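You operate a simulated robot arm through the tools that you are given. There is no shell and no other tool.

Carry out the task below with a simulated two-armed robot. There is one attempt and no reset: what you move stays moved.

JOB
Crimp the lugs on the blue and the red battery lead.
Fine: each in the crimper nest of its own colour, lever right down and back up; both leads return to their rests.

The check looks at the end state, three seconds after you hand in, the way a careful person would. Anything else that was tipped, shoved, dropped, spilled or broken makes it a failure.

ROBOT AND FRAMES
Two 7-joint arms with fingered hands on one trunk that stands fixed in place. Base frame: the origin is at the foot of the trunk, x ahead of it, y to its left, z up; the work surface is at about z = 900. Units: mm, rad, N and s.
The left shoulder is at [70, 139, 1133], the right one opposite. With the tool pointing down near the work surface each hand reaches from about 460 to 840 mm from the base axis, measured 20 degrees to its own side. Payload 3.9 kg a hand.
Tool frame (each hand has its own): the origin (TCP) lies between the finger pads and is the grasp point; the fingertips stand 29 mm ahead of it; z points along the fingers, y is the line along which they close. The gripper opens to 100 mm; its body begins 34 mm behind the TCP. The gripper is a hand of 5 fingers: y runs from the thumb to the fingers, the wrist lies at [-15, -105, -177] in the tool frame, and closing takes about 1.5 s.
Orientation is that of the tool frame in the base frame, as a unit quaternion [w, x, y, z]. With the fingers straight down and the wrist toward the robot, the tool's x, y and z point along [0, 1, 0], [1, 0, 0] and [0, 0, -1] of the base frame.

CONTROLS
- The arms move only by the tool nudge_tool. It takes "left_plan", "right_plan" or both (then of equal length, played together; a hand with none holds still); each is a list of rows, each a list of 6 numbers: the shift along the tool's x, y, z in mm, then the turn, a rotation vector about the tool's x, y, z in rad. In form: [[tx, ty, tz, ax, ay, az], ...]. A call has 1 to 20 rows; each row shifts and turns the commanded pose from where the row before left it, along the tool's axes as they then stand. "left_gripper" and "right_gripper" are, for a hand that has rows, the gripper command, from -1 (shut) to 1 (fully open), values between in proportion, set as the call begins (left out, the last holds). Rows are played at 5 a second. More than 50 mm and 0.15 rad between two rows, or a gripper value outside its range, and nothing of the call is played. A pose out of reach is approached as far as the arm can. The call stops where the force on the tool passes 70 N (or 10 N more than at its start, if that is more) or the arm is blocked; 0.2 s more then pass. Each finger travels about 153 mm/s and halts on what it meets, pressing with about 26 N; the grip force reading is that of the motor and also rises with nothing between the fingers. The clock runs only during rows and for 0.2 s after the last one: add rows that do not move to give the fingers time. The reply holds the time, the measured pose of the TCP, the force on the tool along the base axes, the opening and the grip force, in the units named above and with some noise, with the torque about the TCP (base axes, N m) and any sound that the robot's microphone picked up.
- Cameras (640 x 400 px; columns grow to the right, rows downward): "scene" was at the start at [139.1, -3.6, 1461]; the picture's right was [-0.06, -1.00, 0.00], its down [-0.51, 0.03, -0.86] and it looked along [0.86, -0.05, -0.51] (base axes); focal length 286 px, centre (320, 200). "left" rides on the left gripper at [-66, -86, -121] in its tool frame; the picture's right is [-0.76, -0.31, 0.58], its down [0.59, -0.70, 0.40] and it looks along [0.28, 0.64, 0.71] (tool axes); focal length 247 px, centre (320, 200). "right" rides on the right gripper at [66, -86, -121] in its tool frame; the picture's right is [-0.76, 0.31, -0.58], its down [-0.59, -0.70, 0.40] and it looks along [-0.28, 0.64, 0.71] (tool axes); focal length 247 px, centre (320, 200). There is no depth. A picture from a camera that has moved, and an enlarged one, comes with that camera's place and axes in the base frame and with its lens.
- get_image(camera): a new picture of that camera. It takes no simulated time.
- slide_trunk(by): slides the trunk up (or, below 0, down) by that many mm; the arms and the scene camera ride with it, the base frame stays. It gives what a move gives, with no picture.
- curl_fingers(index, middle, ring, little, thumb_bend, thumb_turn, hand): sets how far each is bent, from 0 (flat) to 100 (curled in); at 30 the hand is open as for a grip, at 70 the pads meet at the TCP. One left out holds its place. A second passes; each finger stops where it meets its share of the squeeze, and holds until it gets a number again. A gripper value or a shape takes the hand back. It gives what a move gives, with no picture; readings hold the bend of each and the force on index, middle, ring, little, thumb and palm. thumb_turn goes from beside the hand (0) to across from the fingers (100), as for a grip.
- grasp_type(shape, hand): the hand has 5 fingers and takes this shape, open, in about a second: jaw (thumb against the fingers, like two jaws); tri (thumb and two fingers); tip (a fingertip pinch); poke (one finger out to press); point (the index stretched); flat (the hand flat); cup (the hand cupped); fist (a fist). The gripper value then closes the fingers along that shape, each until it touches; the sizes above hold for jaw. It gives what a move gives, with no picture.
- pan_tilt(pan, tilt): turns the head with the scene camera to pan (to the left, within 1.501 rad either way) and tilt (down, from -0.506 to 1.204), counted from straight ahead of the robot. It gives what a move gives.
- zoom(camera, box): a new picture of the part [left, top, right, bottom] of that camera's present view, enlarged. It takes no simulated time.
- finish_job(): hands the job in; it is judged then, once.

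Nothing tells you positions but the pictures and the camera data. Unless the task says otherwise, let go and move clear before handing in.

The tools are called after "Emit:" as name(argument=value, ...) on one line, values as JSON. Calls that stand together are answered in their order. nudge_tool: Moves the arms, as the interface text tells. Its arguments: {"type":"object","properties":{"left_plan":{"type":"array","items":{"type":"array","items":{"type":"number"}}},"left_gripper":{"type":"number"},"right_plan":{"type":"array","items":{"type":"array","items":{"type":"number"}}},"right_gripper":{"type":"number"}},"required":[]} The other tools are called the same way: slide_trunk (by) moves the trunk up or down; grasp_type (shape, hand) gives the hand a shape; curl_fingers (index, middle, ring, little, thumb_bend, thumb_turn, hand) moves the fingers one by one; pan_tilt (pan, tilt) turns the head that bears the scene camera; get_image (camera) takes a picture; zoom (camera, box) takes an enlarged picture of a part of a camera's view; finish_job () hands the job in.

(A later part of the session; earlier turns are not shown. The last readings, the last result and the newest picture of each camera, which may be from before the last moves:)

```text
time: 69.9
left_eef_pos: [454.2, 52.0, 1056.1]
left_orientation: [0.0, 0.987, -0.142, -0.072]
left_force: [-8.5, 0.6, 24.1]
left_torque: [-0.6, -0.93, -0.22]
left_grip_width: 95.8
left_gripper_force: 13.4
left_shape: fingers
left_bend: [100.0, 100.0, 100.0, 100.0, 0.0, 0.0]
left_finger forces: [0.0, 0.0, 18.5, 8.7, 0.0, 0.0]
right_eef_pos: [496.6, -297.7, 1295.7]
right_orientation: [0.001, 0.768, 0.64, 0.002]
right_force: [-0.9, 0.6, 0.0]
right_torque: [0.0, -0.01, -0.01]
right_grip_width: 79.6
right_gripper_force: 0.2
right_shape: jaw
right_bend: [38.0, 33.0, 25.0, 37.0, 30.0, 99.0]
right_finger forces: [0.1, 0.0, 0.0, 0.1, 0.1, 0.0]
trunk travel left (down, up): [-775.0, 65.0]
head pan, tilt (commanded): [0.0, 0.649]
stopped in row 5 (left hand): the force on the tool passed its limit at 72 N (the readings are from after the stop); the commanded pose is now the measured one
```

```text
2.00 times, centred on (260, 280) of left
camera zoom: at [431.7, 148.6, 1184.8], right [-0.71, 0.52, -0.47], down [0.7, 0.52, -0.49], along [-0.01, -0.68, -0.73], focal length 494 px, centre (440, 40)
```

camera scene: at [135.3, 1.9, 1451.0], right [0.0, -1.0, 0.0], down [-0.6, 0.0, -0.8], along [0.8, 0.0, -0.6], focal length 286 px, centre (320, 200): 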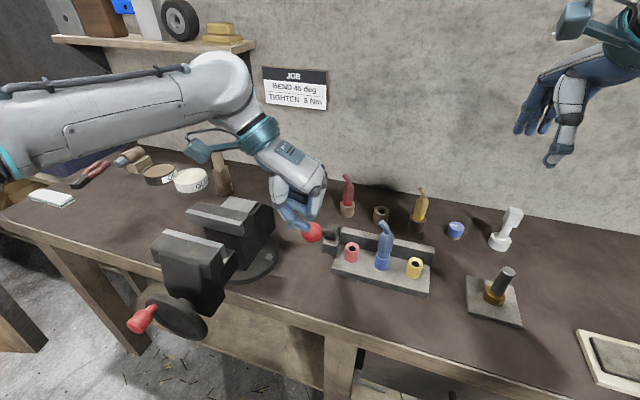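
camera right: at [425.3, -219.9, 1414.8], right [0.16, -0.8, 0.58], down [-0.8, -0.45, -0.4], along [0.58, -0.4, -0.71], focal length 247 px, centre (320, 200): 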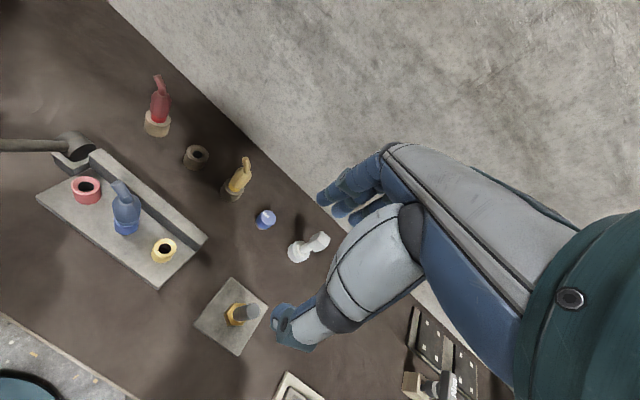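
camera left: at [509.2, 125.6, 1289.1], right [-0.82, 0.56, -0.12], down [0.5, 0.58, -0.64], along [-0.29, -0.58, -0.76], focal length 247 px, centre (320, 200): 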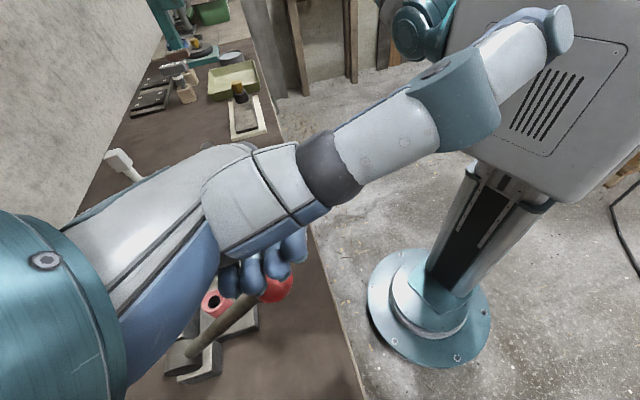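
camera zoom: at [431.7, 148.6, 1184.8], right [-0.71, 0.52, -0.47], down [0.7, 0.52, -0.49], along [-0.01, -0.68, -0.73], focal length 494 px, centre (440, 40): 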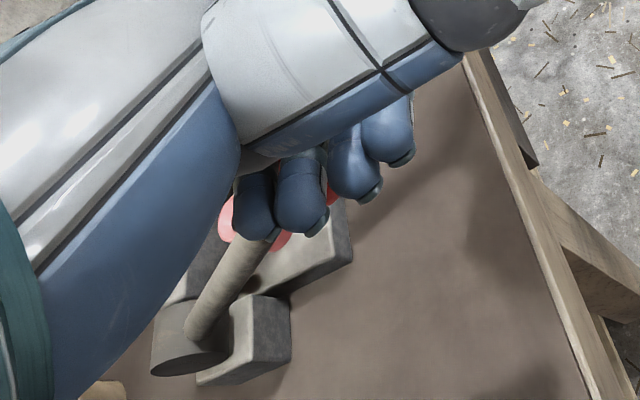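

The hand hit 72 N at a hard stop with the lever at about 61°, so that is "right down". The earlier slips were me commanding past this stop. Now I'll lift off, reopen to tri, and grip the ball to raise the lever again.

Emit:
nudge_tool(left_plan=[[-3, 0, -15, 0, 0, 0], [-3, 0, -20, 0, 0, 0], [-3, 0, -25, 0, 0, 0], [0, 0, 0, 0, 0.125, 0], [0, 0, 0, 0, 0.125, 0], [0, 0, 0, 0, 0.125, 0], [0, 0, 0, 0, 0.125, 0], [0, 0, 0, 0, 0.125, 0], [0, 0, 0, 0, 0.125, 0], [0, 0, 0, 0, 0, 0]])

Emit:
grasp_type(hand="left", shape="tri")

Emit:
get_image(camera="left")

Emit:
zoom(camera="scene", box=[200, 120, 400, 290])

Emit:
zoom(camera="right", box=[0, 80, 160, 240])

```text
time: 72.1
left_eef_pos: [458.7, 51.4, 1113.3]
left_orientation: [0.048, 0.946, -0.132, 0.292]
left_force: [0.5, -0.1, 0.9]
left_torque: [0.0, -0.03, 0.0]
left_grip_width: 95.7
left_gripper_force: 0.0
left_shape: fingers
left_bend: [100.0, 100.0, 100.0, 100.0, 0.0, 0.0]
left_finger forces: [0.0, 0.1, 0.0, 0.1, 0.1, 0.0]
right_eef_pos: [501.4, -300.6, 1292.1]
right_orientation: [0.0, 0.769, 0.64, 0.0]
right_force: [0.6, 0.6, 0.7]
right_torque: [0.04, 0.01, 0.01]
right_grip_width: 79.8
right_gripper_force: 0.1
right_shape: jaw
right_bend: [38.0, 33.0, 25.0, 37.0, 30.0, 99.0]
right_finger forces: [0.1, 0.1, 0.0, 0.1, 0.1, 0.1]
trunk travel left (down, up): [-775.0, 65.0]
head pan, tilt (commanded): [0.0, 0.649]
```

```text
time: 73.0
left_eef_pos: [458.8, 52.2, 1113.7]
left_orientation: [0.048, 0.946, -0.132, 0.291]
left_force: [0.4, -1.4, -0.5]
left_torque: [-0.01, 0.02, -0.01]
left_grip_width: 99.9
left_gripper_force: 0.0
left_shape: tri
left_bend: [30.0, 30.0, 99.0, 99.0, 30.0, 97.0]
left_finger forces: [0.1, 0.0, 0.1, 0.0, 0.0, 0.1]
right_eef_pos: [500.7, -299.5, 1292.5]
right_orientation: [0.0, 0.769, 0.639, 0.0]
right_force: [0.2, 0.6, 0.6]
right_torque: [-0.01, 0.0, -0.03]
right_grip_width: 79.9
right_gripper_force: 0.1
right_shape: jaw
right_bend: [38.0, 33.0, 25.0, 37.0, 30.0, 99.0]
right_finger forces: [0.0, 0.0, 0.0, 0.0, 0.0, 0.0]
trunk travel left (down, up): [-775.0, 65.0]
head pan, tilt (commanded): [0.0, 0.649]
```

```text
taken
camera left: at [364.0, 168.6, 1175.4], right [-0.21, 0.37, -0.91], down [0.88, 0.48, -0.01], along [0.43, -0.8, -0.42], focal length 247 px, centre (320, 200)
```

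left: 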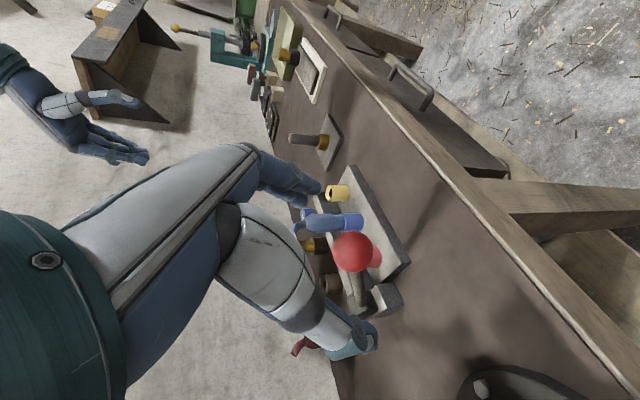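

```text
2.35 times, centred on (300, 205) of scene
camera zoom: at [135.8, 1.6, 1450.9], right [0.0, -1.0, 0.0], down [-0.6, 0.0, -0.8], along [0.8, 0.0, -0.6], focal length 672 px, centre (367, 188)
```

zoom: 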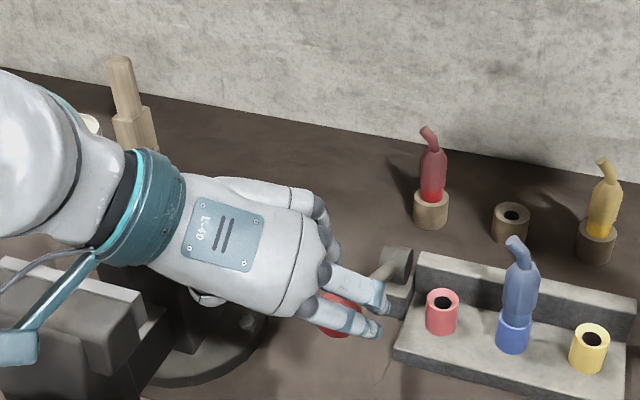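

```text
2.50 times, centred on (80, 160) of right
camera zoom: at [426.1, -220.1, 1414.5], right [0.16, -0.8, 0.58], down [-0.8, -0.45, -0.4], along [0.58, -0.4, -0.71], focal length 617 px, centre (920, 300)
```

zoom: 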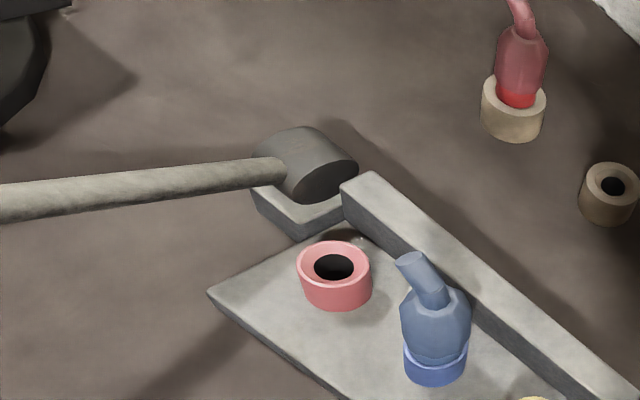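

The lever stays down at about 60°. The ball is at tool offset (1,14,68), so I'll approach it and grip with thumb, index and middle.

Emit:
nudge_tool(left_plan=[[-2, 7, 8, 0, 0, 0], [-2, 7, 14, 0, 0, 0], [0, 0, 16, 0, 0, 0], [0, 0, 16, 0, 0, 0], [0, 0, 14, 0, 0, 0], [0, 0, 0, 0, 0, 0]])

Emit:
get_image(camera="left")

Emit:
zoom(camera="scene", box=[200, 120, 400, 290])

```text
time: 74.4
left_eef_pos: [488.2, 27.2, 1055.4]
left_orientation: [0.047, 0.946, -0.132, 0.292]
left_force: [0.1, 0.4, -1.4]
left_torque: [0.01, 0.0, -0.03]
left_grip_width: 99.4
left_gripper_force: 0.1
left_shape: tri
left_bend: [30.0, 30.0, 99.0, 99.0, 30.0, 98.0]
left_finger forces: [0.0, 0.0, 0.1, 0.1, 0.1, 0.0]
right_eef_pos: [500.8, -299.2, 1293.3]
right_orientation: [0.001, 0.769, 0.639, 0.0]
right_force: [-0.5, -0.3, 0.3]
right_torque: [-0.01, 0.01, 0.0]
right_grip_width: 79.8
right_gripper_force: 0.0
right_shape: jaw
right_bend: [38.0, 33.0, 25.0, 37.0, 30.0, 99.0]
right_finger forces: [0.1, 0.0, 0.0, 0.0, 0.0, 0.1]
trunk travel left (down, up): [-775.0, 65.0]
head pan, tilt (commanded): [0.0, 0.649]
```

```text
taken
camera left: at [393.2, 143.9, 1117.7], right [-0.21, 0.37, -0.91], down [0.88, 0.48, -0.01], along [0.43, -0.8, -0.42], focal length 247 px, centre (320, 200)
```

left: 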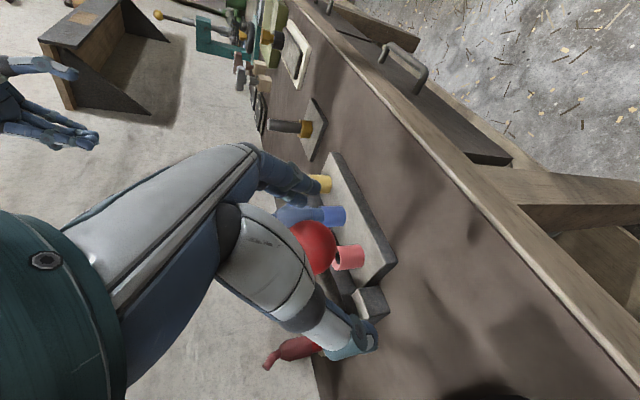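

```text
2.35 times, centred on (300, 205) of scene
camera zoom: at [135.5, 1.6, 1451.0], right [0.0, -1.0, 0.0], down [-0.6, 0.0, -0.8], along [0.8, 0.0, -0.6], focal length 672 px, centre (367, 188)
```

zoom: 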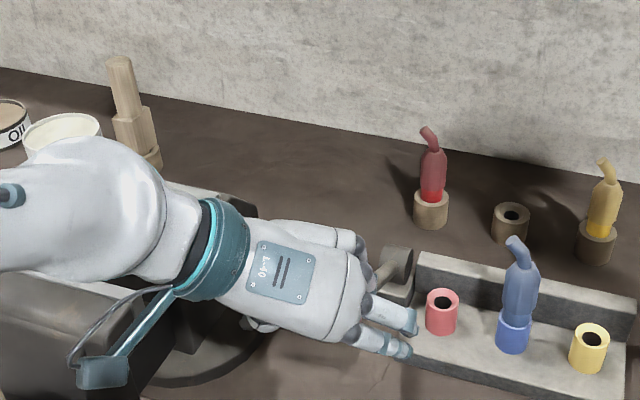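

Emit:
nudge_tool(left_plan=[[0, 0, 0, 0, 0, 0], [0, 0, 0, 0, 0, 0], [0, 0, 0, 0, 0, 0], [0, 0, 0, 0, 0, 0], [0, 0, 0, 0, 0, 0], [0, 0, 0, 0, 0, 0], [0, 0, 0, 0, 0, 0], [0, 0, 0, 0, 0, 0]], left_gripper=-0.9)

Emit:
get_image(camera="left")

```text
time: 76.2
left_eef_pos: [487.9, 25.8, 1055.6]
left_orientation: [0.047, 0.946, -0.133, 0.291]
left_force: [1.3, -5.4, -2.9]
left_torque: [0.01, 0.0, -0.04]
left_grip_width: 17.7
left_gripper_force: 25.9
left_shape: tri
left_bend: [74.0, 58.0, 100.0, 100.0, 55.0, 100.0]
left_finger forces: [11.5, 14.4, 0.0, 0.0, 21.5, 0.1]
right_eef_pos: [501.6, -300.2, 1292.1]
right_orientation: [0.0, 0.769, 0.64, 0.001]
right_force: [0.5, -0.3, -0.4]
right_torque: [-0.01, 0.02, 0.01]
right_grip_width: 79.9
right_gripper_force: 0.0
right_shape: jaw
right_bend: [38.0, 33.0, 25.0, 37.0, 30.0, 99.0]
right_finger forces: [0.0, 0.1, 0.0, 0.0, 0.0, 0.0]
trunk travel left (down, up): [-775.0, 65.0]
head pan, tilt (commanded): [0.0, 0.649]
```

```text
taken
camera left: at [394.3, 142.8, 1117.6], right [-0.21, 0.37, -0.91], down [0.88, 0.48, -0.01], along [0.43, -0.8, -0.42], focal length 247 px, centre (320, 200)
```

left: 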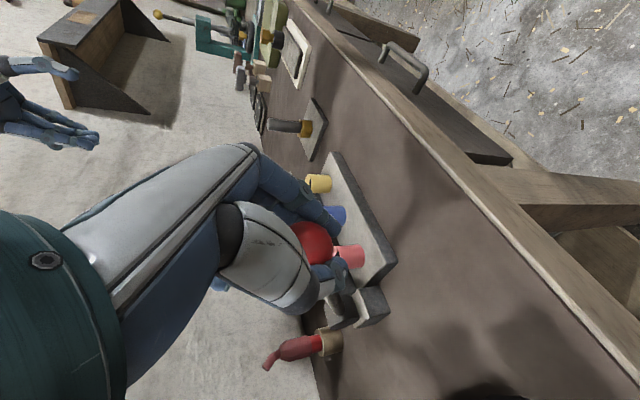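

Firm grip again. I'll raise the lever along its arc, first to about 30°.

Emit:
nudge_tool(left_plan=[[16.2, 0.9, -7.0, 0, 0, 0], [15.2, 0.9, -5.1, 0, 0, 0], [15.6, 0.9, -3.6, 0, 0, 0], [15.9, 1.0, -2.3, 0, 0, 0], [16.0, 1.0, -0.8, 0, 0, 0], [16.0, 1.1, 0.5, 0, 0, 0], [0, 0, 0, 0, 0, 0]])

Emit:
get_image(camera="left")

Emit:
zoom(camera="right", box=[0, 0, 200, 240])

```text
time: 77.8
left_eef_pos: [551.2, 3.5, 1125.8]
left_orientation: [0.047, 0.946, -0.131, 0.291]
left_force: [-0.8, -1.2, -3.3]
left_torque: [0.01, 0.04, -0.03]
left_grip_width: 14.1
left_gripper_force: 25.9
left_shape: tri
left_bend: [74.0, 75.0, 100.0, 100.0, 79.0, 100.0]
left_finger forces: [0.1, 6.0, 0.1, 0.0, 0.0, 0.0]
right_eef_pos: [501.2, -299.8, 1293.0]
right_orientation: [0.0, 0.769, 0.639, 0.0]
right_force: [0.1, -0.1, 0.7]
right_torque: [-0.02, -0.03, 0.02]
right_grip_width: 79.8
right_gripper_force: 0.0
right_shape: jaw
right_bend: [38.0, 33.0, 25.0, 37.0, 30.0, 99.0]
right_finger forces: [0.0, 0.0, 0.0, 0.0, 0.0, 0.1]
trunk travel left (down, up): [-775.0, 65.0]
head pan, tilt (commanded): [0.0, 0.649]
```

```text
taken
camera left: at [456.7, 120.5, 1187.7], right [-0.21, 0.37, -0.91], down [0.88, 0.48, -0.01], along [0.43, -0.8, -0.42], focal length 247 px, centre (320, 200)
```

left: 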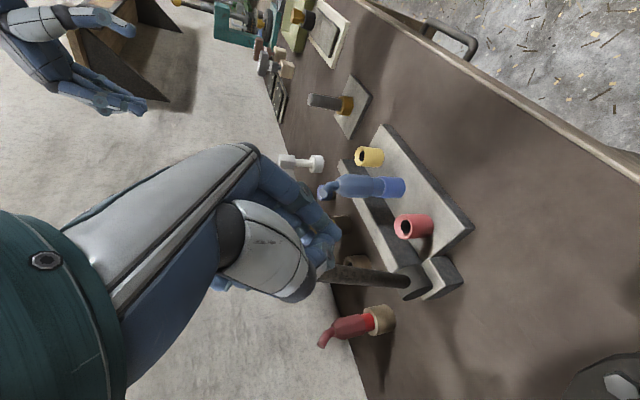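

```text
1.67 times, centred on (100, 120) of right
camera zoom: at [426.3, -220.7, 1414.4], right [0.16, -0.8, 0.58], down [-0.8, -0.45, -0.4], along [0.58, -0.39, -0.71], focal length 412 px, centre (687, 333)
```

zoom: 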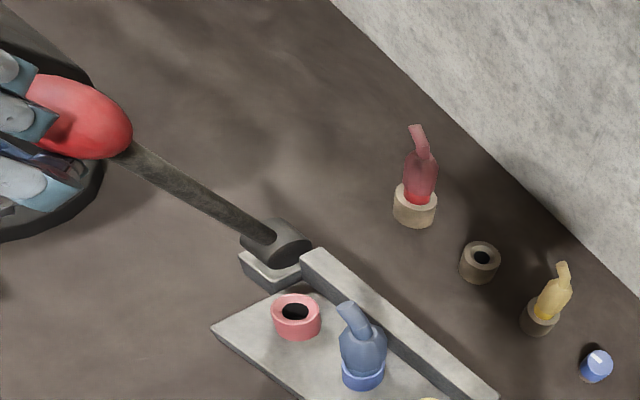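

The lever rose to about 20° and the ball squeezed slightly forward out of the grip, but the middle finger is still behind it. I'll keep pushing along the arc toward vertical and check.

Emit:
nudge_tool(left_plan=[[15.3, 1.1, 4.6, 0, 0, 0], [14.8, 1.1, 5.9, 0, 0, 0], [14.4, 1.1, 7.3, 0, 0, 0], [0, 0, 0, 0, 0, 0]])

Emit:
zoom(camera="left", box=[200, 140, 440, 340])

Emit:
zoom(camera="right", box=[0, 0, 200, 240])

Emit:
zoom(camera="scene", box=[240, 100, 400, 260])

```text
time: 78.8
left_eef_pos: [596.4, -12.7, 1134.1]
left_orientation: [0.048, 0.946, -0.132, 0.291]
left_force: [-0.8, -0.3, -0.4]
left_torque: [0.01, 0.04, -0.02]
left_grip_width: 14.1
left_gripper_force: 26.7
left_shape: tri
left_bend: [74.0, 76.0, 100.0, 100.0, 79.0, 100.0]
left_finger forces: [0.1, 0.0, 0.0, 0.0, 0.1, 0.1]
right_eef_pos: [501.0, -299.4, 1293.1]
right_orientation: [0.0, 0.769, 0.64, 0.0]
right_force: [0.4, -0.2, -0.2]
right_torque: [-0.01, -0.05, -0.01]
right_grip_width: 80.2
right_gripper_force: 0.0
right_shape: jaw
right_bend: [38.0, 33.0, 25.0, 37.0, 30.0, 99.0]
right_finger forces: [0.1, 0.0, 0.0, 0.0, 0.1, 0.1]
trunk travel left (down, up): [-775.0, 65.0]
head pan, tilt (commanded): [0.0, 0.649]
```

```text
2.00 times, centred on (320, 240) of left
camera zoom: at [501.3, 104.2, 1196.7], right [-0.21, 0.37, -0.91], down [0.88, 0.48, -0.01], along [0.43, -0.8, -0.42], focal length 494 px, centre (320, 120)
```

zoom: 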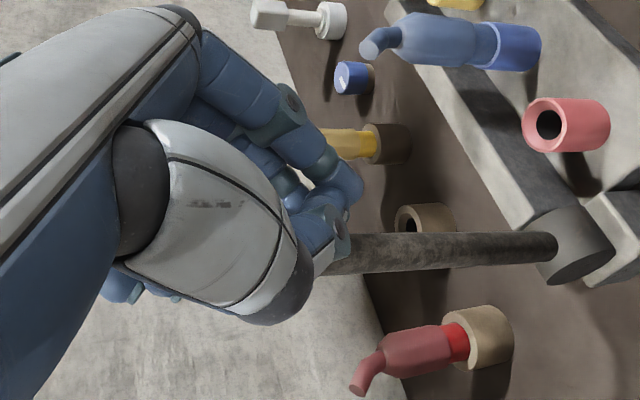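

```text
1.67 times, centred on (100, 120) of right
camera zoom: at [425.8, -220.0, 1414.7], right [0.16, -0.8, 0.58], down [-0.8, -0.45, -0.4], along [0.58, -0.4, -0.71], focal length 412 px, centre (687, 333)
```

zoom: 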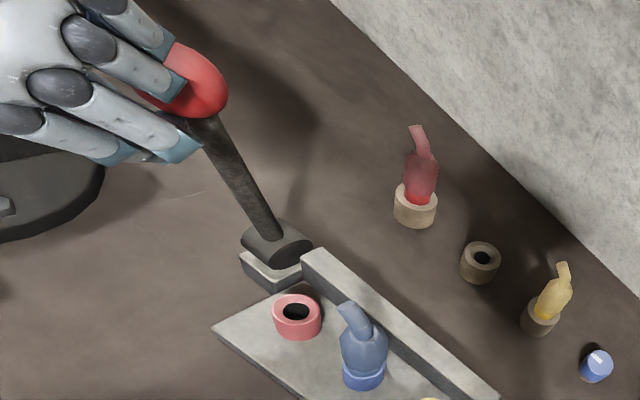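

```text
2.50 times, centred on (320, 180) of scene
camera zoom: at [135.5, 1.7, 1450.9], right [0.0, -1.0, 0.0], down [-0.6, 0.0, -0.8], along [0.8, 0.0, -0.6], focal length 714 px, centre (320, 250)
```

zoom: 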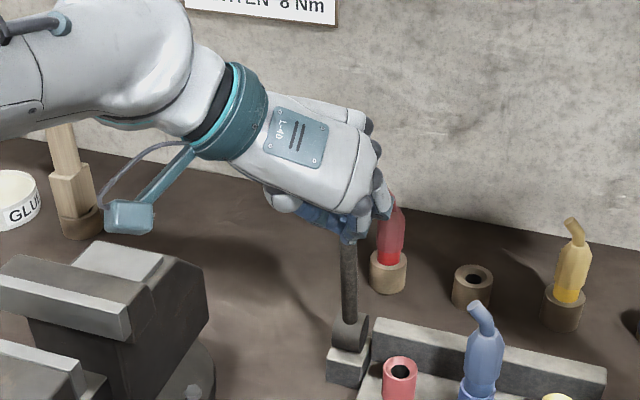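

Emit:
nudge_tool(left_plan=[[7, 0.5, 4, 0, 0, 0], [7, 0.5, 4, 0, 0, 0], [0, 0, 0, 0, 0, 0]])

Emit:
zoom(camera="right", box=[0, 0, 200, 240])

Emit:
zoom(camera="left", box=[200, 140, 440, 340])

```text
time: 79.6
left_eef_pos: [611.7, -17.3, 1135.9]
left_orientation: [0.048, 0.947, -0.132, 0.29]
left_force: [-1.2, -0.9, 1.2]
left_torque: [0.01, 0.04, -0.03]
left_grip_width: 13.8
left_gripper_force: 26.1
left_shape: tri
left_bend: [74.0, 76.0, 100.0, 100.0, 79.0, 100.0]
left_finger forces: [0.0, 0.0, 0.0, 0.0, 0.0, 0.0]
right_eef_pos: [500.1, -299.2, 1293.1]
right_orientation: [0.0, 0.769, 0.639, 0.0]
right_force: [0.5, -1.0, 0.5]
right_torque: [-0.01, 0.02, 0.0]
right_grip_width: 79.9
right_gripper_force: 0.0
right_shape: jaw
right_bend: [38.0, 33.0, 25.0, 37.0, 30.0, 99.0]
right_finger forces: [0.0, 0.1, 0.0, 0.0, 0.1, 0.1]
trunk travel left (down, up): [-775.0, 65.0]
head pan, tilt (commanded): [0.0, 0.649]
```

```text
1.67 times, centred on (100, 120) of right
camera zoom: at [425.8, -220.2, 1414.6], right [0.16, -0.8, 0.58], down [-0.8, -0.45, -0.4], along [0.58, -0.4, -0.71], focal length 412 px, centre (687, 333)
```

zoom: 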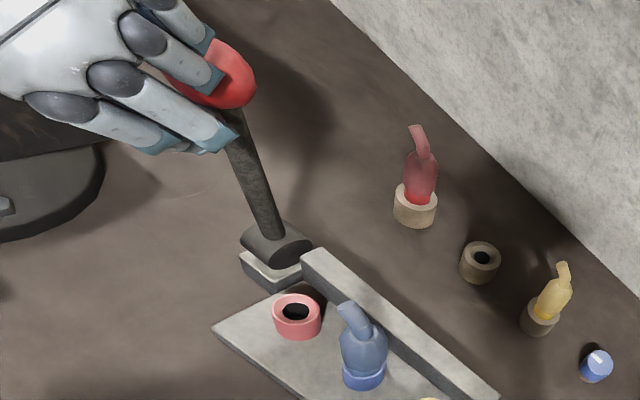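

```text
2.00 times, centred on (320, 240) of left
camera zoom: at [516.9, 98.7, 1197.1], right [-0.21, 0.37, -0.91], down [0.88, 0.48, -0.01], along [0.43, -0.8, -0.42], focal length 494 px, centre (320, 120)
```

zoom: 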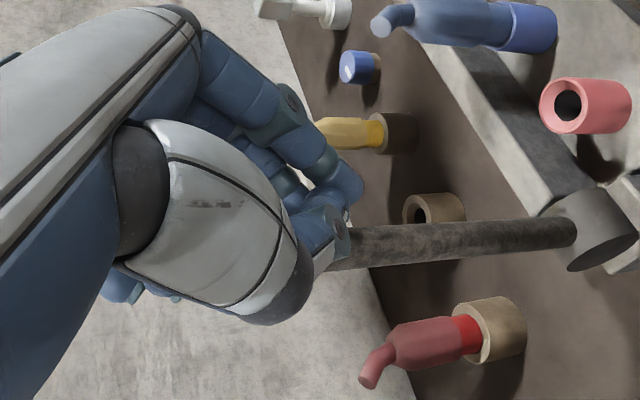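

Emit:
nudge_tool(left_plan=[[4, 0.3, 2.5, 0, 0, 0], [4, 0.3, 2.5, 0, 0, 0], [0, 0, 0, 0, 0, 0]])

Emit:
zoom(camera="right", box=[0, 0, 200, 240])

```text
time: 80.4
left_eef_pos: [619.9, -20.7, 1136.2]
left_orientation: [0.047, 0.947, -0.132, 0.29]
left_force: [-1.1, -0.8, -0.7]
left_torque: [-0.06, 0.02, -0.03]
left_grip_width: 13.7
left_gripper_force: 26.1
left_shape: tri
left_bend: [74.0, 76.0, 100.0, 100.0, 79.0, 100.0]
left_finger forces: [0.1, 0.0, 0.0, 0.0, 0.0, 0.0]
right_eef_pos: [500.3, -300.0, 1293.3]
right_orientation: [0.001, 0.769, 0.639, 0.0]
right_force: [-0.2, 0.5, -0.1]
right_torque: [0.01, 0.0, 0.03]
right_grip_width: 80.0
right_gripper_force: 0.0
right_shape: jaw
right_bend: [38.0, 33.0, 25.0, 37.0, 30.0, 99.0]
right_finger forces: [0.0, 0.0, 0.0, 0.1, 0.1, 0.0]
trunk travel left (down, up): [-775.0, 65.0]
head pan, tilt (commanded): [0.0, 0.649]
```

```text
1.67 times, centred on (100, 120) of right
camera zoom: at [425.8, -220.5, 1414.6], right [0.16, -0.8, 0.58], down [-0.8, -0.45, -0.4], along [0.58, -0.4, -0.71], focal length 412 px, centre (687, 333)
```

zoom: 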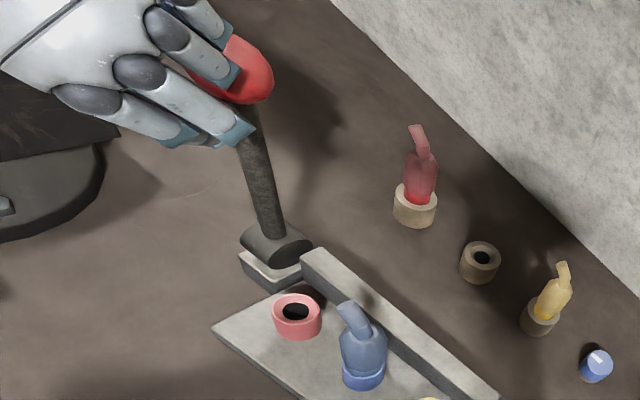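

Emit:
nudge_tool(left_plan=[[2, 0.1, 1.2, 0, 0, 0], [1.5, 0.1, 1.0, 0, 0, 0], [0, 0, 0, 0, 0, 0]])

Emit:
zoom(camera="right", box=[20, 20, 220, 270])

```text
time: 81.2
left_eef_pos: [623.6, -21.3, 1136.5]
left_orientation: [0.047, 0.947, -0.133, 0.29]
left_force: [-3.3, -1.1, -0.6]
left_torque: [-0.06, 0.08, -0.07]
left_grip_width: 13.8
left_gripper_force: 25.9
left_shape: tri
left_bend: [74.0, 76.0, 100.0, 100.0, 79.0, 100.0]
left_finger forces: [0.0, 0.1, 0.1, 0.0, 0.0, 0.1]
right_eef_pos: [500.3, -299.2, 1293.0]
right_orientation: [0.001, 0.769, 0.639, 0.0]
right_force: [0.4, 0.2, -0.5]
right_torque: [0.01, 0.01, -0.01]
right_grip_width: 80.0
right_gripper_force: 0.0
right_shape: jaw
right_bend: [38.0, 33.0, 25.0, 37.0, 30.0, 99.0]
right_finger forces: [0.1, 0.0, 0.0, 0.0, 0.1, 0.0]
trunk travel left (down, up): [-775.0, 65.0]
head pan, tilt (commanded): [0.0, 0.649]
```

```text
1.60 times, centred on (120, 145) of right
camera zoom: at [425.2, -220.5, 1414.7], right [0.16, -0.8, 0.58], down [-0.8, -0.45, -0.4], along [0.58, -0.4, -0.71], focal length 395 px, centre (640, 288)
```

zoom: 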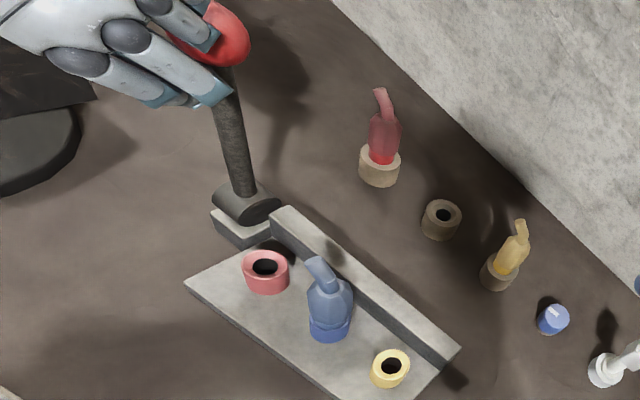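

The lever is back at its upright start pose; it matches the first picture and a light stop reaction appeared. I'll open the left hand fully and withdraw along the tool axis.

Emit:
grasp_type(hand="left", shape="jaw")

Emit:
nudge_tool(left_plan=[[0, 0, -10, 0, 0, 0], [0, 0, -20, 0, 0, 0], [0, 0, -30, 0, 0, 0], [0, 0, -30, 0, 0, 0], [0, 0, 0, 0, 0, 0]])

Emit:
zoom(camera="right", box=[20, 20, 220, 270])

Emit:
get_image(camera="scene")

Emit:
get_image(camera="left")

```text
time: 82.1
left_eef_pos: [615.6, -17.3, 1142.1]
left_orientation: [0.048, 0.945, -0.131, 0.295]
left_force: [-18.8, 28.3, 22.3]
left_torque: [-0.46, -0.81, 0.66]
left_grip_width: 100.0
left_gripper_force: 0.0
left_shape: jaw
left_bend: [30.0, 30.0, 68.0, 30.0, 30.0, 98.0]
left_finger forces: [0.1, 0.1, 39.0, 0.0, 0.1, 0.0]
right_eef_pos: [490.4, -295.4, 1297.7]
right_orientation: [0.005, 0.769, 0.639, 0.003]
right_force: [-0.2, -0.3, 0.5]
right_torque: [0.03, -0.04, 0.02]
right_grip_width: 79.7
right_gripper_force: 0.0
right_shape: jaw
right_bend: [38.0, 33.0, 25.0, 37.0, 30.0, 99.0]
right_finger forces: [0.1, 0.0, 0.0, 0.0, 0.0, 0.0]
trunk travel left (down, up): [-775.0, 65.0]
head pan, tilt (commanded): [0.0, 0.649]
```

```text
time: 83.3
left_eef_pos: [573.3, -7.1, 1210.9]
left_orientation: [0.047, 0.946, -0.133, 0.291]
left_force: [0.3, -0.3, 0.3]
left_torque: [0.04, 0.03, -0.02]
left_grip_width: 99.6
left_gripper_force: 0.0
left_shape: jaw
left_bend: [30.0, 30.0, 30.0, 30.0, 30.0, 98.0]
left_finger forces: [0.0, 0.0, 0.0, 0.1, 0.0, 0.0]
right_eef_pos: [500.9, -300.3, 1292.5]
right_orientation: [0.001, 0.769, 0.64, -0.001]
right_force: [-0.6, -0.5, 0.8]
right_torque: [0.0, 0.0, 0.0]
right_grip_width: 79.7
right_gripper_force: 0.1
right_shape: jaw
right_bend: [38.0, 33.0, 25.0, 37.0, 30.0, 99.0]
right_finger forces: [0.0, 0.0, 0.0, 0.0, 0.0, 0.1]
trunk travel left (down, up): [-775.0, 65.0]
head pan, tilt (commanded): [0.0, 0.649]
```

```text
1.60 times, centred on (120, 145) of right
camera zoom: at [425.9, -221.2, 1414.4], right [0.16, -0.8, 0.58], down [-0.8, -0.45, -0.4], along [0.58, -0.39, -0.71], focal length 395 px, centre (640, 288)
```

zoom: 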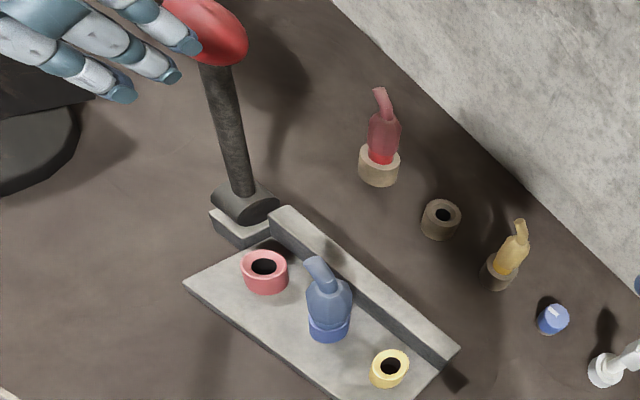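

```text
taken
camera scene: at [135.7, 0.5, 1450.9], right [0.0, -1.0, 0.0], down [-0.6, 0.0, -0.8], along [0.8, 0.0, -0.6], focal length 286 px, centre (320, 200)
```

scene: 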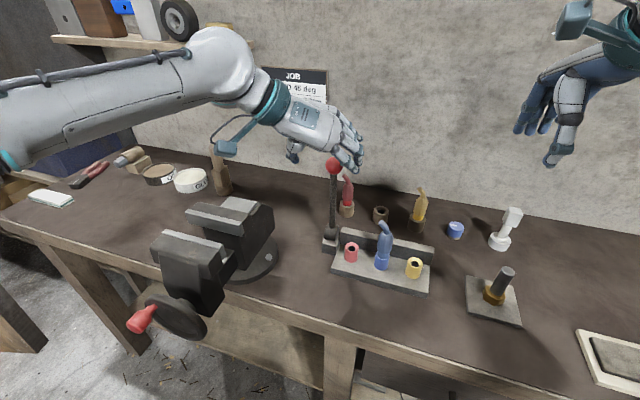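

```text
taken
camera left: at [478.4, 109.6, 1272.4], right [-0.21, 0.37, -0.91], down [0.88, 0.48, -0.01], along [0.43, -0.8, -0.42], focal length 247 px, centre (320, 200)
```

left: 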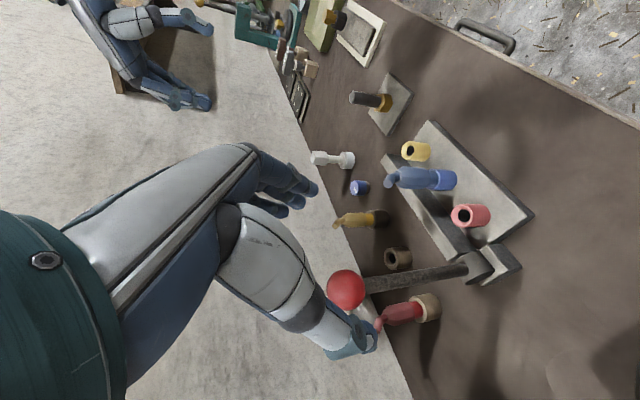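

The crimper and lead are undisturbed and the lever is upright. I'll park the left hand up and away, then bring the right hand back over the blue lead.

Emit:
nudge_tool(left_plan=[[-13, -18.2, -27.3, 0, 0, 0], [-13, -18.2, -27.3, 0, 0, 0], [-13, -18.2, -27.3, 0, 0, 0], [-13, -18.2, -27.3, 0, 0, 0], [0, 0, 0, 0, 0, 0]])

Emit:
nudge_tool(right_plan=[[24.1, 6.4, 23.3, 0, 0, 0], [24.1, 6.4, 23.3, 0, 0, 0], [24.1, 6.4, 23.3, 0, 0, 0], [24.1, 6.4, 23.3, 0, 0, 0], [24.1, 6.4, 23.3, 0, 0, 0], [24.1, 6.4, 23.3, 0, 0, 0], [24.1, 6.6, 23.2, 0, 0, 0], [0, 0, 0, 0, 0, 0]], right_gripper=1.0)

Emit:
get_image(camera="right")

Emit:
get_image(camera="scene")

```text
time: 84.5
left_eef_pos: [495.9, 92.5, 1270.0]
left_orientation: [0.047, 0.947, -0.132, 0.29]
left_force: [-0.2, 0.1, -0.8]
left_torque: [0.0, 0.03, 0.0]
left_grip_width: 99.8
left_gripper_force: 0.0
left_shape: jaw
left_bend: [30.0, 30.0, 30.0, 30.0, 30.0, 98.0]
left_finger forces: [0.0, 0.0, 0.0, 0.1, 0.0, 0.0]
right_eef_pos: [501.9, -300.2, 1292.5]
right_orientation: [0.0, 0.769, 0.639, 0.0]
right_force: [0.0, -0.7, -0.9]
right_torque: [0.02, 0.01, 0.0]
right_grip_width: 80.0
right_gripper_force: 0.1
right_shape: jaw
right_bend: [38.0, 33.0, 25.0, 37.0, 30.0, 99.0]
right_finger forces: [0.1, 0.0, 0.0, 0.1, 0.0, 0.2]
trunk travel left (down, up): [-775.0, 65.0]
head pan, tilt (commanded): [0.0, 0.649]
```

```text
time: 86.3
left_eef_pos: [494.1, 90.7, 1271.3]
left_orientation: [0.047, 0.946, -0.132, 0.291]
left_force: [0.2, -0.3, 0.3]
left_torque: [0.03, 0.01, 0.01]
left_grip_width: 99.9
left_gripper_force: 0.0
left_shape: jaw
left_bend: [30.0, 30.0, 30.0, 30.0, 30.0, 98.0]
left_finger forces: [0.0, 0.0, 0.0, 0.0, 0.1, 0.0]
right_eef_pos: [575.5, -141.5, 1127.7]
right_orientation: [0.0, 0.769, 0.639, 0.002]
right_force: [-0.1, 0.4, 0.1]
right_torque: [0.01, -0.01, -0.02]
right_grip_width: 99.9
right_gripper_force: 0.3
right_shape: jaw
right_bend: [30.0, 30.0, 30.0, 30.0, 30.0, 98.0]
right_finger forces: [0.0, 0.0, 0.0, 0.1, 0.0, 0.0]
trunk travel left (down, up): [-775.0, 65.0]
head pan, tilt (commanded): [0.0, 0.649]
```

```text
taken
camera right: at [500.7, -63.5, 1250.3], right [0.16, -0.8, 0.58], down [-0.8, -0.45, -0.4], along [0.58, -0.39, -0.71], focal length 247 px, centre (320, 200)
```

right: 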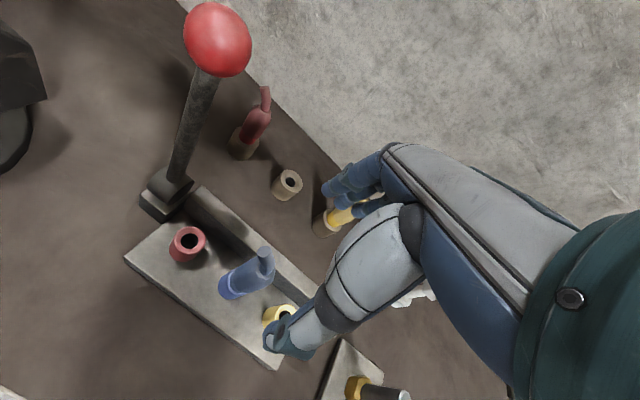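

```text
taken
camera scene: at [135.3, 0.4, 1451.0], right [0.0, -1.0, 0.0], down [-0.6, 0.0, -0.8], along [0.8, 0.0, -0.6], focal length 286 px, centre (320, 200)
```

scene: 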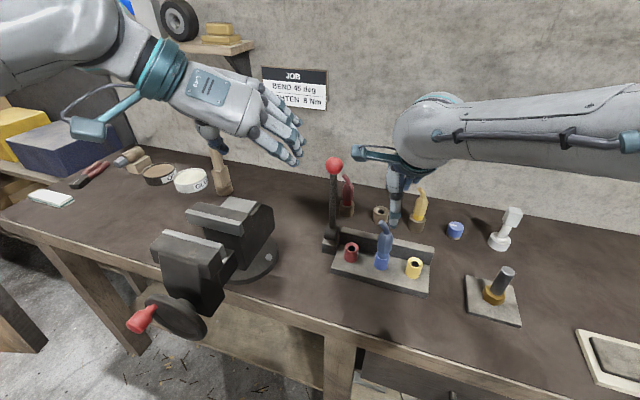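

I'll descend on the blue lead to the same grip height (z≈1015) and close on it.

Emit:
nudge_tool(right_plan=[[-0.9, 0.5, 25, 0, 0, 0], [0, 0, 25, 0, 0, 0], [0, 0, 25, 0, 0, 0], [0, 0, 20, 0, 0, 0], [0, 0, 17, 0, 0, 0], [0, 0, 0, 0, 0, 0]])

Emit:
get_image(camera="right")

Emit:
zoom(camera="scene", box=[320, 160, 460, 300])

```text
time: 87.7
left_eef_pos: [494.8, 92.3, 1269.2]
left_orientation: [0.047, 0.946, -0.132, 0.291]
left_force: [0.4, -0.4, 0.3]
left_torque: [0.01, 0.02, 0.01]
left_grip_width: 99.8
left_gripper_force: 0.2
left_shape: jaw
left_bend: [30.0, 30.0, 30.0, 30.0, 30.0, 98.0]
left_finger forces: [0.1, 0.0, 0.1, 0.1, 0.0, 0.0]
right_eef_pos: [575.5, -142.1, 1017.7]
right_orientation: [0.001, 0.769, 0.64, 0.0]
right_force: [-0.1, 0.9, 0.0]
right_torque: [-0.01, -0.01, 0.0]
right_grip_width: 99.9
right_gripper_force: 0.1
right_shape: jaw
right_bend: [30.0, 30.0, 30.0, 30.0, 30.0, 98.0]
right_finger forces: [0.1, 0.0, 0.1, 0.0, 0.0, 0.0]
trunk travel left (down, up): [-775.0, 65.0]
head pan, tilt (commanded): [0.0, 0.649]
```

```text
taken
camera right: at [500.4, -63.8, 1138.9], right [0.16, -0.8, 0.58], down [-0.8, -0.45, -0.4], along [0.58, -0.4, -0.71], focal length 247 px, centre (320, 200)
```

right: 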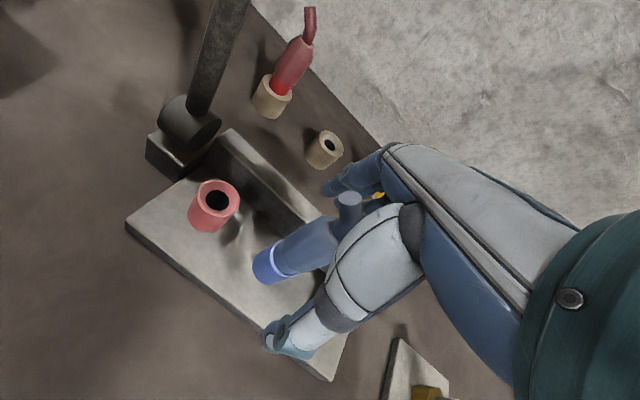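

```text
2.86 times, centred on (390, 230) of scene
camera zoom: at [135.8, 1.5, 1450.9], right [0.0, -1.0, 0.0], down [-0.6, 0.0, -0.8], along [0.8, 0.0, -0.6], focal length 816 px, centre (120, 114)
```

zoom: 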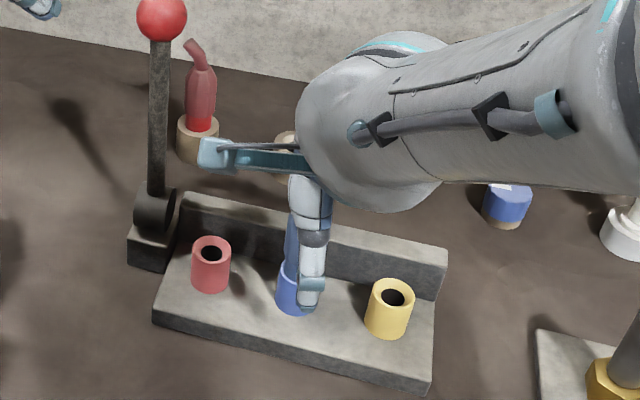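

Well positioned with no contact. I'll lower 2 mm, close on the lead, then lift.

Emit:
nudge_tool(right_plan=[[0, 0, 2, 0, 0, 0], [0, 0, 0, 0, 0, 0]])

Emit:
nudge_tool(right_plan=[[0, 0, 0, 0, 0, 0], [0, 0, 0, 0, 0, 0], [0, 0, 0, 0, 0, 0], [0, 0, 0, 0, 0, 0], [0, 0, 0, 0, 0, 0], [0, 0, 0, 0, 0, 0], [0, 0, 0, 0, 0, 0], [0, 0, 0, 0, 0, 0]], right_gripper=-0.7)

Emit:
nudge_tool(right_plan=[[0, 0, -8, 0, 0, 0], [0, 0, -10, 0, 0, 0], [0, 0, -15, 0, 0, 0], [0, 0, -20, 0, 0, 0], [0, 0, -20, 0, 0, 0], [0, 0, -14, 0, 0, 0], [0, 0, 0, 0, 0, 0]])

Emit:
zoom(camera="scene", box=[320, 160, 460, 300])

Emit:
get_image(camera="right")

```text
time: 88.3
left_eef_pos: [495.0, 92.8, 1269.6]
left_orientation: [0.049, 0.946, -0.132, 0.291]
left_force: [-0.5, 0.2, 0.0]
left_torque: [-0.02, -0.03, 0.0]
left_grip_width: 99.7
left_gripper_force: 0.0
left_shape: jaw
left_bend: [30.0, 30.0, 30.0, 30.0, 30.0, 98.0]
left_finger forces: [0.1, 0.0, 0.0, 0.0, 0.0, 0.1]
right_eef_pos: [574.8, -143.0, 1016.1]
right_orientation: [0.0, 0.769, 0.639, 0.0]
right_force: [-0.3, -0.5, 0.3]
right_torque: [-0.03, -0.01, 0.01]
right_grip_width: 99.9
right_gripper_force: 0.1
right_shape: jaw
right_bend: [30.0, 30.0, 30.0, 30.0, 30.0, 98.0]
right_finger forces: [0.0, 0.0, 0.0, 0.0, 0.0, 0.0]
trunk travel left (down, up): [-775.0, 65.0]
head pan, tilt (commanded): [0.0, 0.649]
```

```text
time: 90.1
left_eef_pos: [496.0, 91.8, 1270.7]
left_orientation: [0.048, 0.946, -0.132, 0.291]
left_force: [0.3, -1.1, 0.0]
left_torque: [0.0, -0.01, 0.01]
left_grip_width: 99.8
left_gripper_force: 0.0
left_shape: jaw
left_bend: [30.0, 30.0, 30.0, 30.0, 30.0, 98.0]
left_finger forces: [0.0, 0.1, 0.1, 0.0, 0.0, 0.0]
right_eef_pos: [576.7, -142.8, 1015.7]
right_orientation: [0.0, 0.769, 0.639, 0.001]
right_force: [5.0, -1.6, 3.4]
right_torque: [-0.05, -0.16, 0.01]
right_grip_width: 16.6
right_gripper_force: 0.1
right_shape: jaw
right_bend: [60.0, 58.0, 73.0, 57.0, 57.0, 100.0]
right_finger forces: [4.3, 3.0, 0.1, 0.0, 2.5, 0.0]
trunk travel left (down, up): [-775.0, 65.0]
head pan, tilt (commanded): [0.0, 0.649]
```

```text
time: 91.7
left_eef_pos: [494.8, 91.1, 1270.3]
left_orientation: [0.048, 0.946, -0.132, 0.291]
left_force: [-0.2, -0.4, -0.4]
left_torque: [0.0, 0.02, 0.01]
left_grip_width: 100.0
left_gripper_force: 0.1
left_shape: jaw
left_bend: [30.0, 30.0, 30.0, 30.0, 30.0, 98.0]
left_finger forces: [0.0, 0.0, 0.1, 0.0, 0.0, 0.0]
right_eef_pos: [577.2, -142.6, 1102.4]
right_orientation: [0.0, 0.768, 0.64, 0.0]
right_force: [1.3, -0.3, -0.8]
right_torque: [-0.01, -0.02, -0.03]
right_grip_width: 15.8
right_gripper_force: 0.1
right_shape: jaw
right_bend: [61.0, 59.0, 73.0, 57.0, 59.0, 100.0]
right_finger forces: [2.3, 1.1, 0.0, 0.0, 3.3, 0.0]
trunk travel left (down, up): [-775.0, 65.0]
head pan, tilt (commanded): [0.0, 0.649]
```

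```text
2.86 times, centred on (390, 230) of scene
camera zoom: at [136.2, 1.4, 1450.9], right [0.0, -1.0, 0.0], down [-0.6, 0.0, -0.8], along [0.8, 0.0, -0.6], focal length 816 px, centre (120, 114)
```

zoom: 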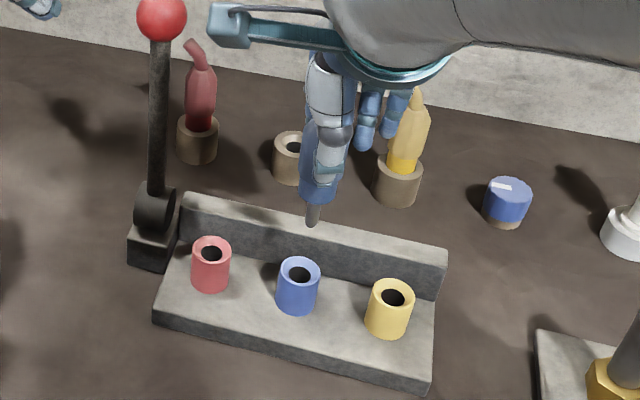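

```text
taken
camera right: at [502.0, -63.4, 1224.3], right [0.16, -0.8, 0.58], down [-0.8, -0.45, -0.4], along [0.58, -0.4, -0.71], focal length 247 px, centre (320, 200)
```

right: 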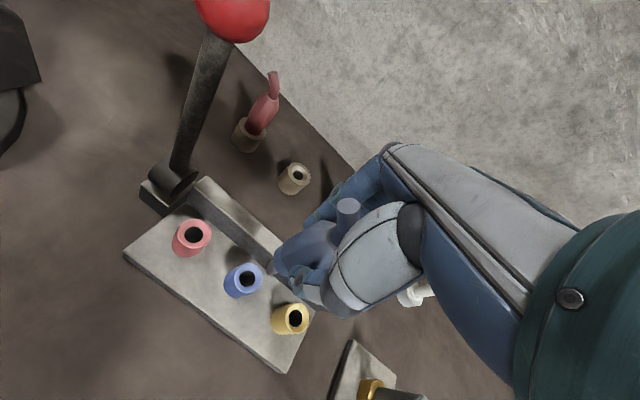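

The lead came out and its pin looks flattened now, which suggests a successful crimp. The squeeze is light, so I'll tighten the grip and take a closer look.

Emit:
nudge_tool(right_plan=[[0, 0, 0, 0, 0, 0], [0, 0, 0, 0, 0, 0], [0, 0, 0, 0, 0, 0], [0, 0, 0, 0, 0, 0]], right_gripper=-1.0)

Emit:
zoom(camera="scene", box=[365, 200, 415, 260])

Emit:
zoom(camera="right", box=[230, 180, 370, 320])

```text
time: 92.7
left_eef_pos: [495.0, 93.0, 1269.5]
left_orientation: [0.048, 0.946, -0.131, 0.291]
left_force: [-0.4, -0.7, -1.1]
left_torque: [0.0, -0.02, 0.01]
left_grip_width: 100.1
left_gripper_force: 0.1
left_shape: jaw
left_bend: [30.0, 30.0, 30.0, 30.0, 30.0, 98.0]
left_finger forces: [0.0, 0.1, 0.0, 0.1, 0.0, 0.1]
right_eef_pos: [576.7, -143.0, 1101.9]
right_orientation: [0.0, 0.769, 0.639, -0.001]
right_force: [0.1, 0.4, 0.3]
right_torque: [-0.01, 0.0, -0.03]
right_grip_width: 16.3
right_gripper_force: 25.6
right_shape: jaw
right_bend: [60.0, 59.0, 71.0, 65.0, 56.0, 100.0]
right_finger forces: [15.7, 8.3, 0.1, 0.1, 24.1, 0.0]
trunk travel left (down, up): [-775.0, 65.0]
head pan, tilt (commanded): [0.0, 0.649]
```

```text
6.67 times, centred on (390, 230) of scene
camera zoom: at [136.0, 1.5, 1450.9], right [0.0, -1.0, 0.0], down [-0.6, 0.0, -0.8], along [0.8, 0.0, -0.6], focal length 1904 px, centre (-147, 0)
```

zoom: 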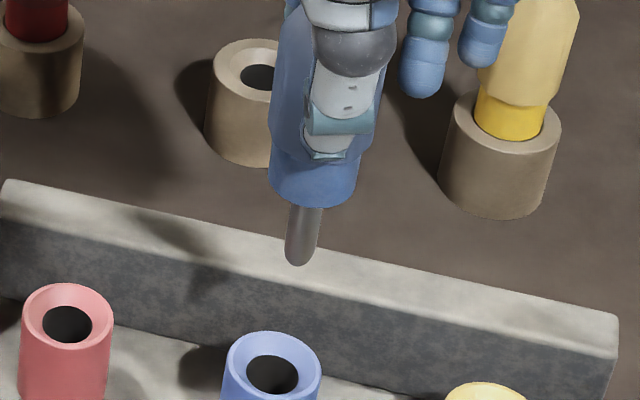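

```text
2.86 times, centred on (300, 250) of right
camera zoom: at [501.9, -63.3, 1224.0], right [0.16, -0.8, 0.58], down [-0.8, -0.45, -0.4], along [0.58, -0.4, -0.71], focal length 706 px, centre (377, 57)
```

zoom: 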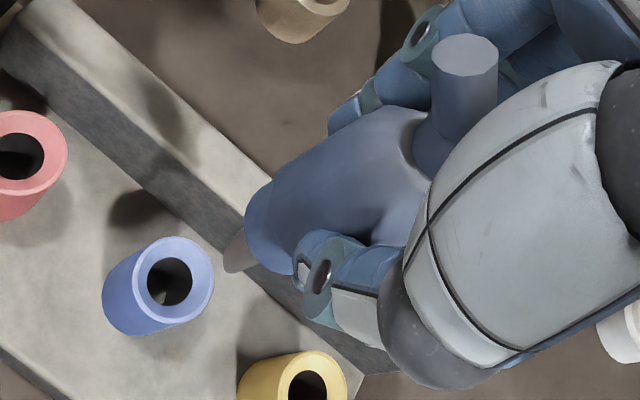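

The pin is clearly flattened, so the blue crimp is done. The grip is firm and the lead is vertical. I'll carry it back over its rest at (760,-172).

Emit:
nudge_tool(right_plan=[[0.6, 23.2, -2, 0, 0, 0], [0.6, 23.2, 0, 0, 0, 0], [0.6, 23.2, 0, 0, 0, 0], [0.6, 23.2, 0, 0, 0, 0], [0.6, 23.2, 0, 0, 0, 0], [0.6, 23.2, 0, 0, 0, 0], [0.6, 23.2, 0, 0, 0, 0], [0.6, 23.2, 0, 0, 0, 0], [0, 0, 0, 0, 0, 0], [0, 0, 0, 0, 0, 0]])

Emit:
zoom(camera="scene", box=[340, 160, 420, 240])

Emit:
zoom(camera="right", box=[200, 180, 340, 320])

Emit:
get_image(camera="left")

```text
time: 94.9
left_eef_pos: [495.6, 92.0, 1269.9]
left_orientation: [0.048, 0.946, -0.132, 0.291]
left_force: [-1.0, 0.2, -0.7]
left_torque: [-0.01, 0.01, 0.02]
left_grip_width: 99.9
left_gripper_force: 0.1
left_shape: jaw
left_bend: [30.0, 30.0, 30.0, 30.0, 30.0, 98.0]
left_finger forces: [0.1, 0.1, 0.1, 0.0, 0.0, 0.0]
right_eef_pos: [759.9, -170.1, 1104.0]
right_orientation: [0.0, 0.769, 0.64, -0.001]
right_force: [0.5, -0.3, -0.8]
right_torque: [0.0, -0.01, 0.02]
right_grip_width: 16.3
right_gripper_force: 25.9
right_shape: jaw
right_bend: [60.0, 59.0, 71.0, 65.0, 56.0, 100.0]
right_finger forces: [15.9, 8.7, 0.0, 0.0, 24.1, 0.1]
trunk travel left (down, up): [-775.0, 65.0]
head pan, tilt (commanded): [0.0, 0.649]
```

```text
5.00 times, centred on (380, 200) of scene
camera zoom: at [136.1, 1.5, 1450.9], right [0.0, -1.0, 0.0], down [-0.6, 0.0, -0.8], along [0.8, 0.0, -0.6], focal length 1428 px, centre (20, 200)
```

zoom: 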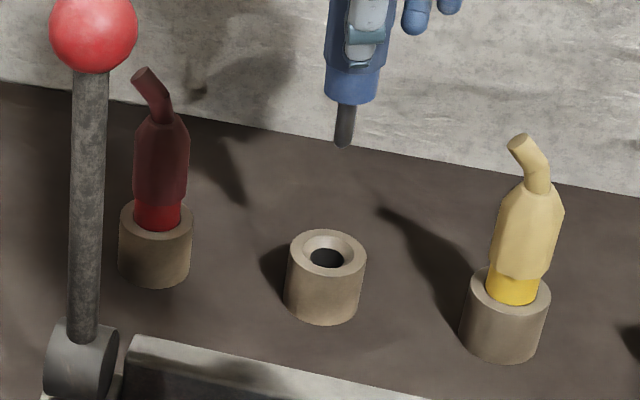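

```text
2.86 times, centred on (270, 250) of right
camera zoom: at [685.3, -91.0, 1226.3], right [0.16, -0.8, 0.58], down [-0.8, -0.45, -0.4], along [0.58, -0.4, -0.71], focal length 706 px, centre (463, 57)
```

zoom: 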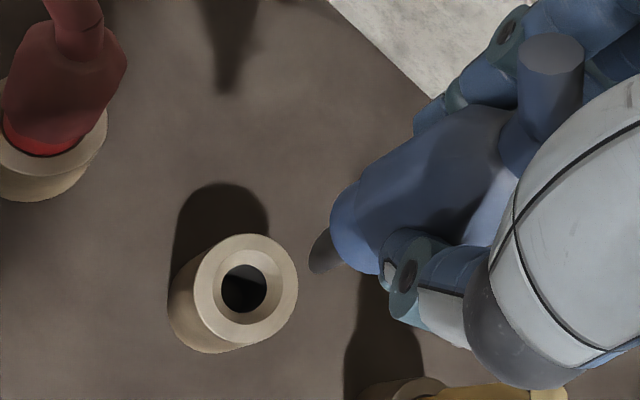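

```text
taken
camera left: at [400.9, 208.7, 1332.2], right [-0.21, 0.37, -0.91], down [0.88, 0.48, -0.01], along [0.43, -0.8, -0.42], focal length 247 px, centre (320, 200)
```

left: 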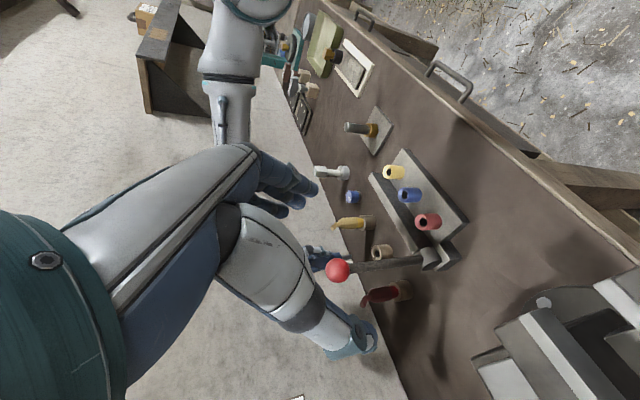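

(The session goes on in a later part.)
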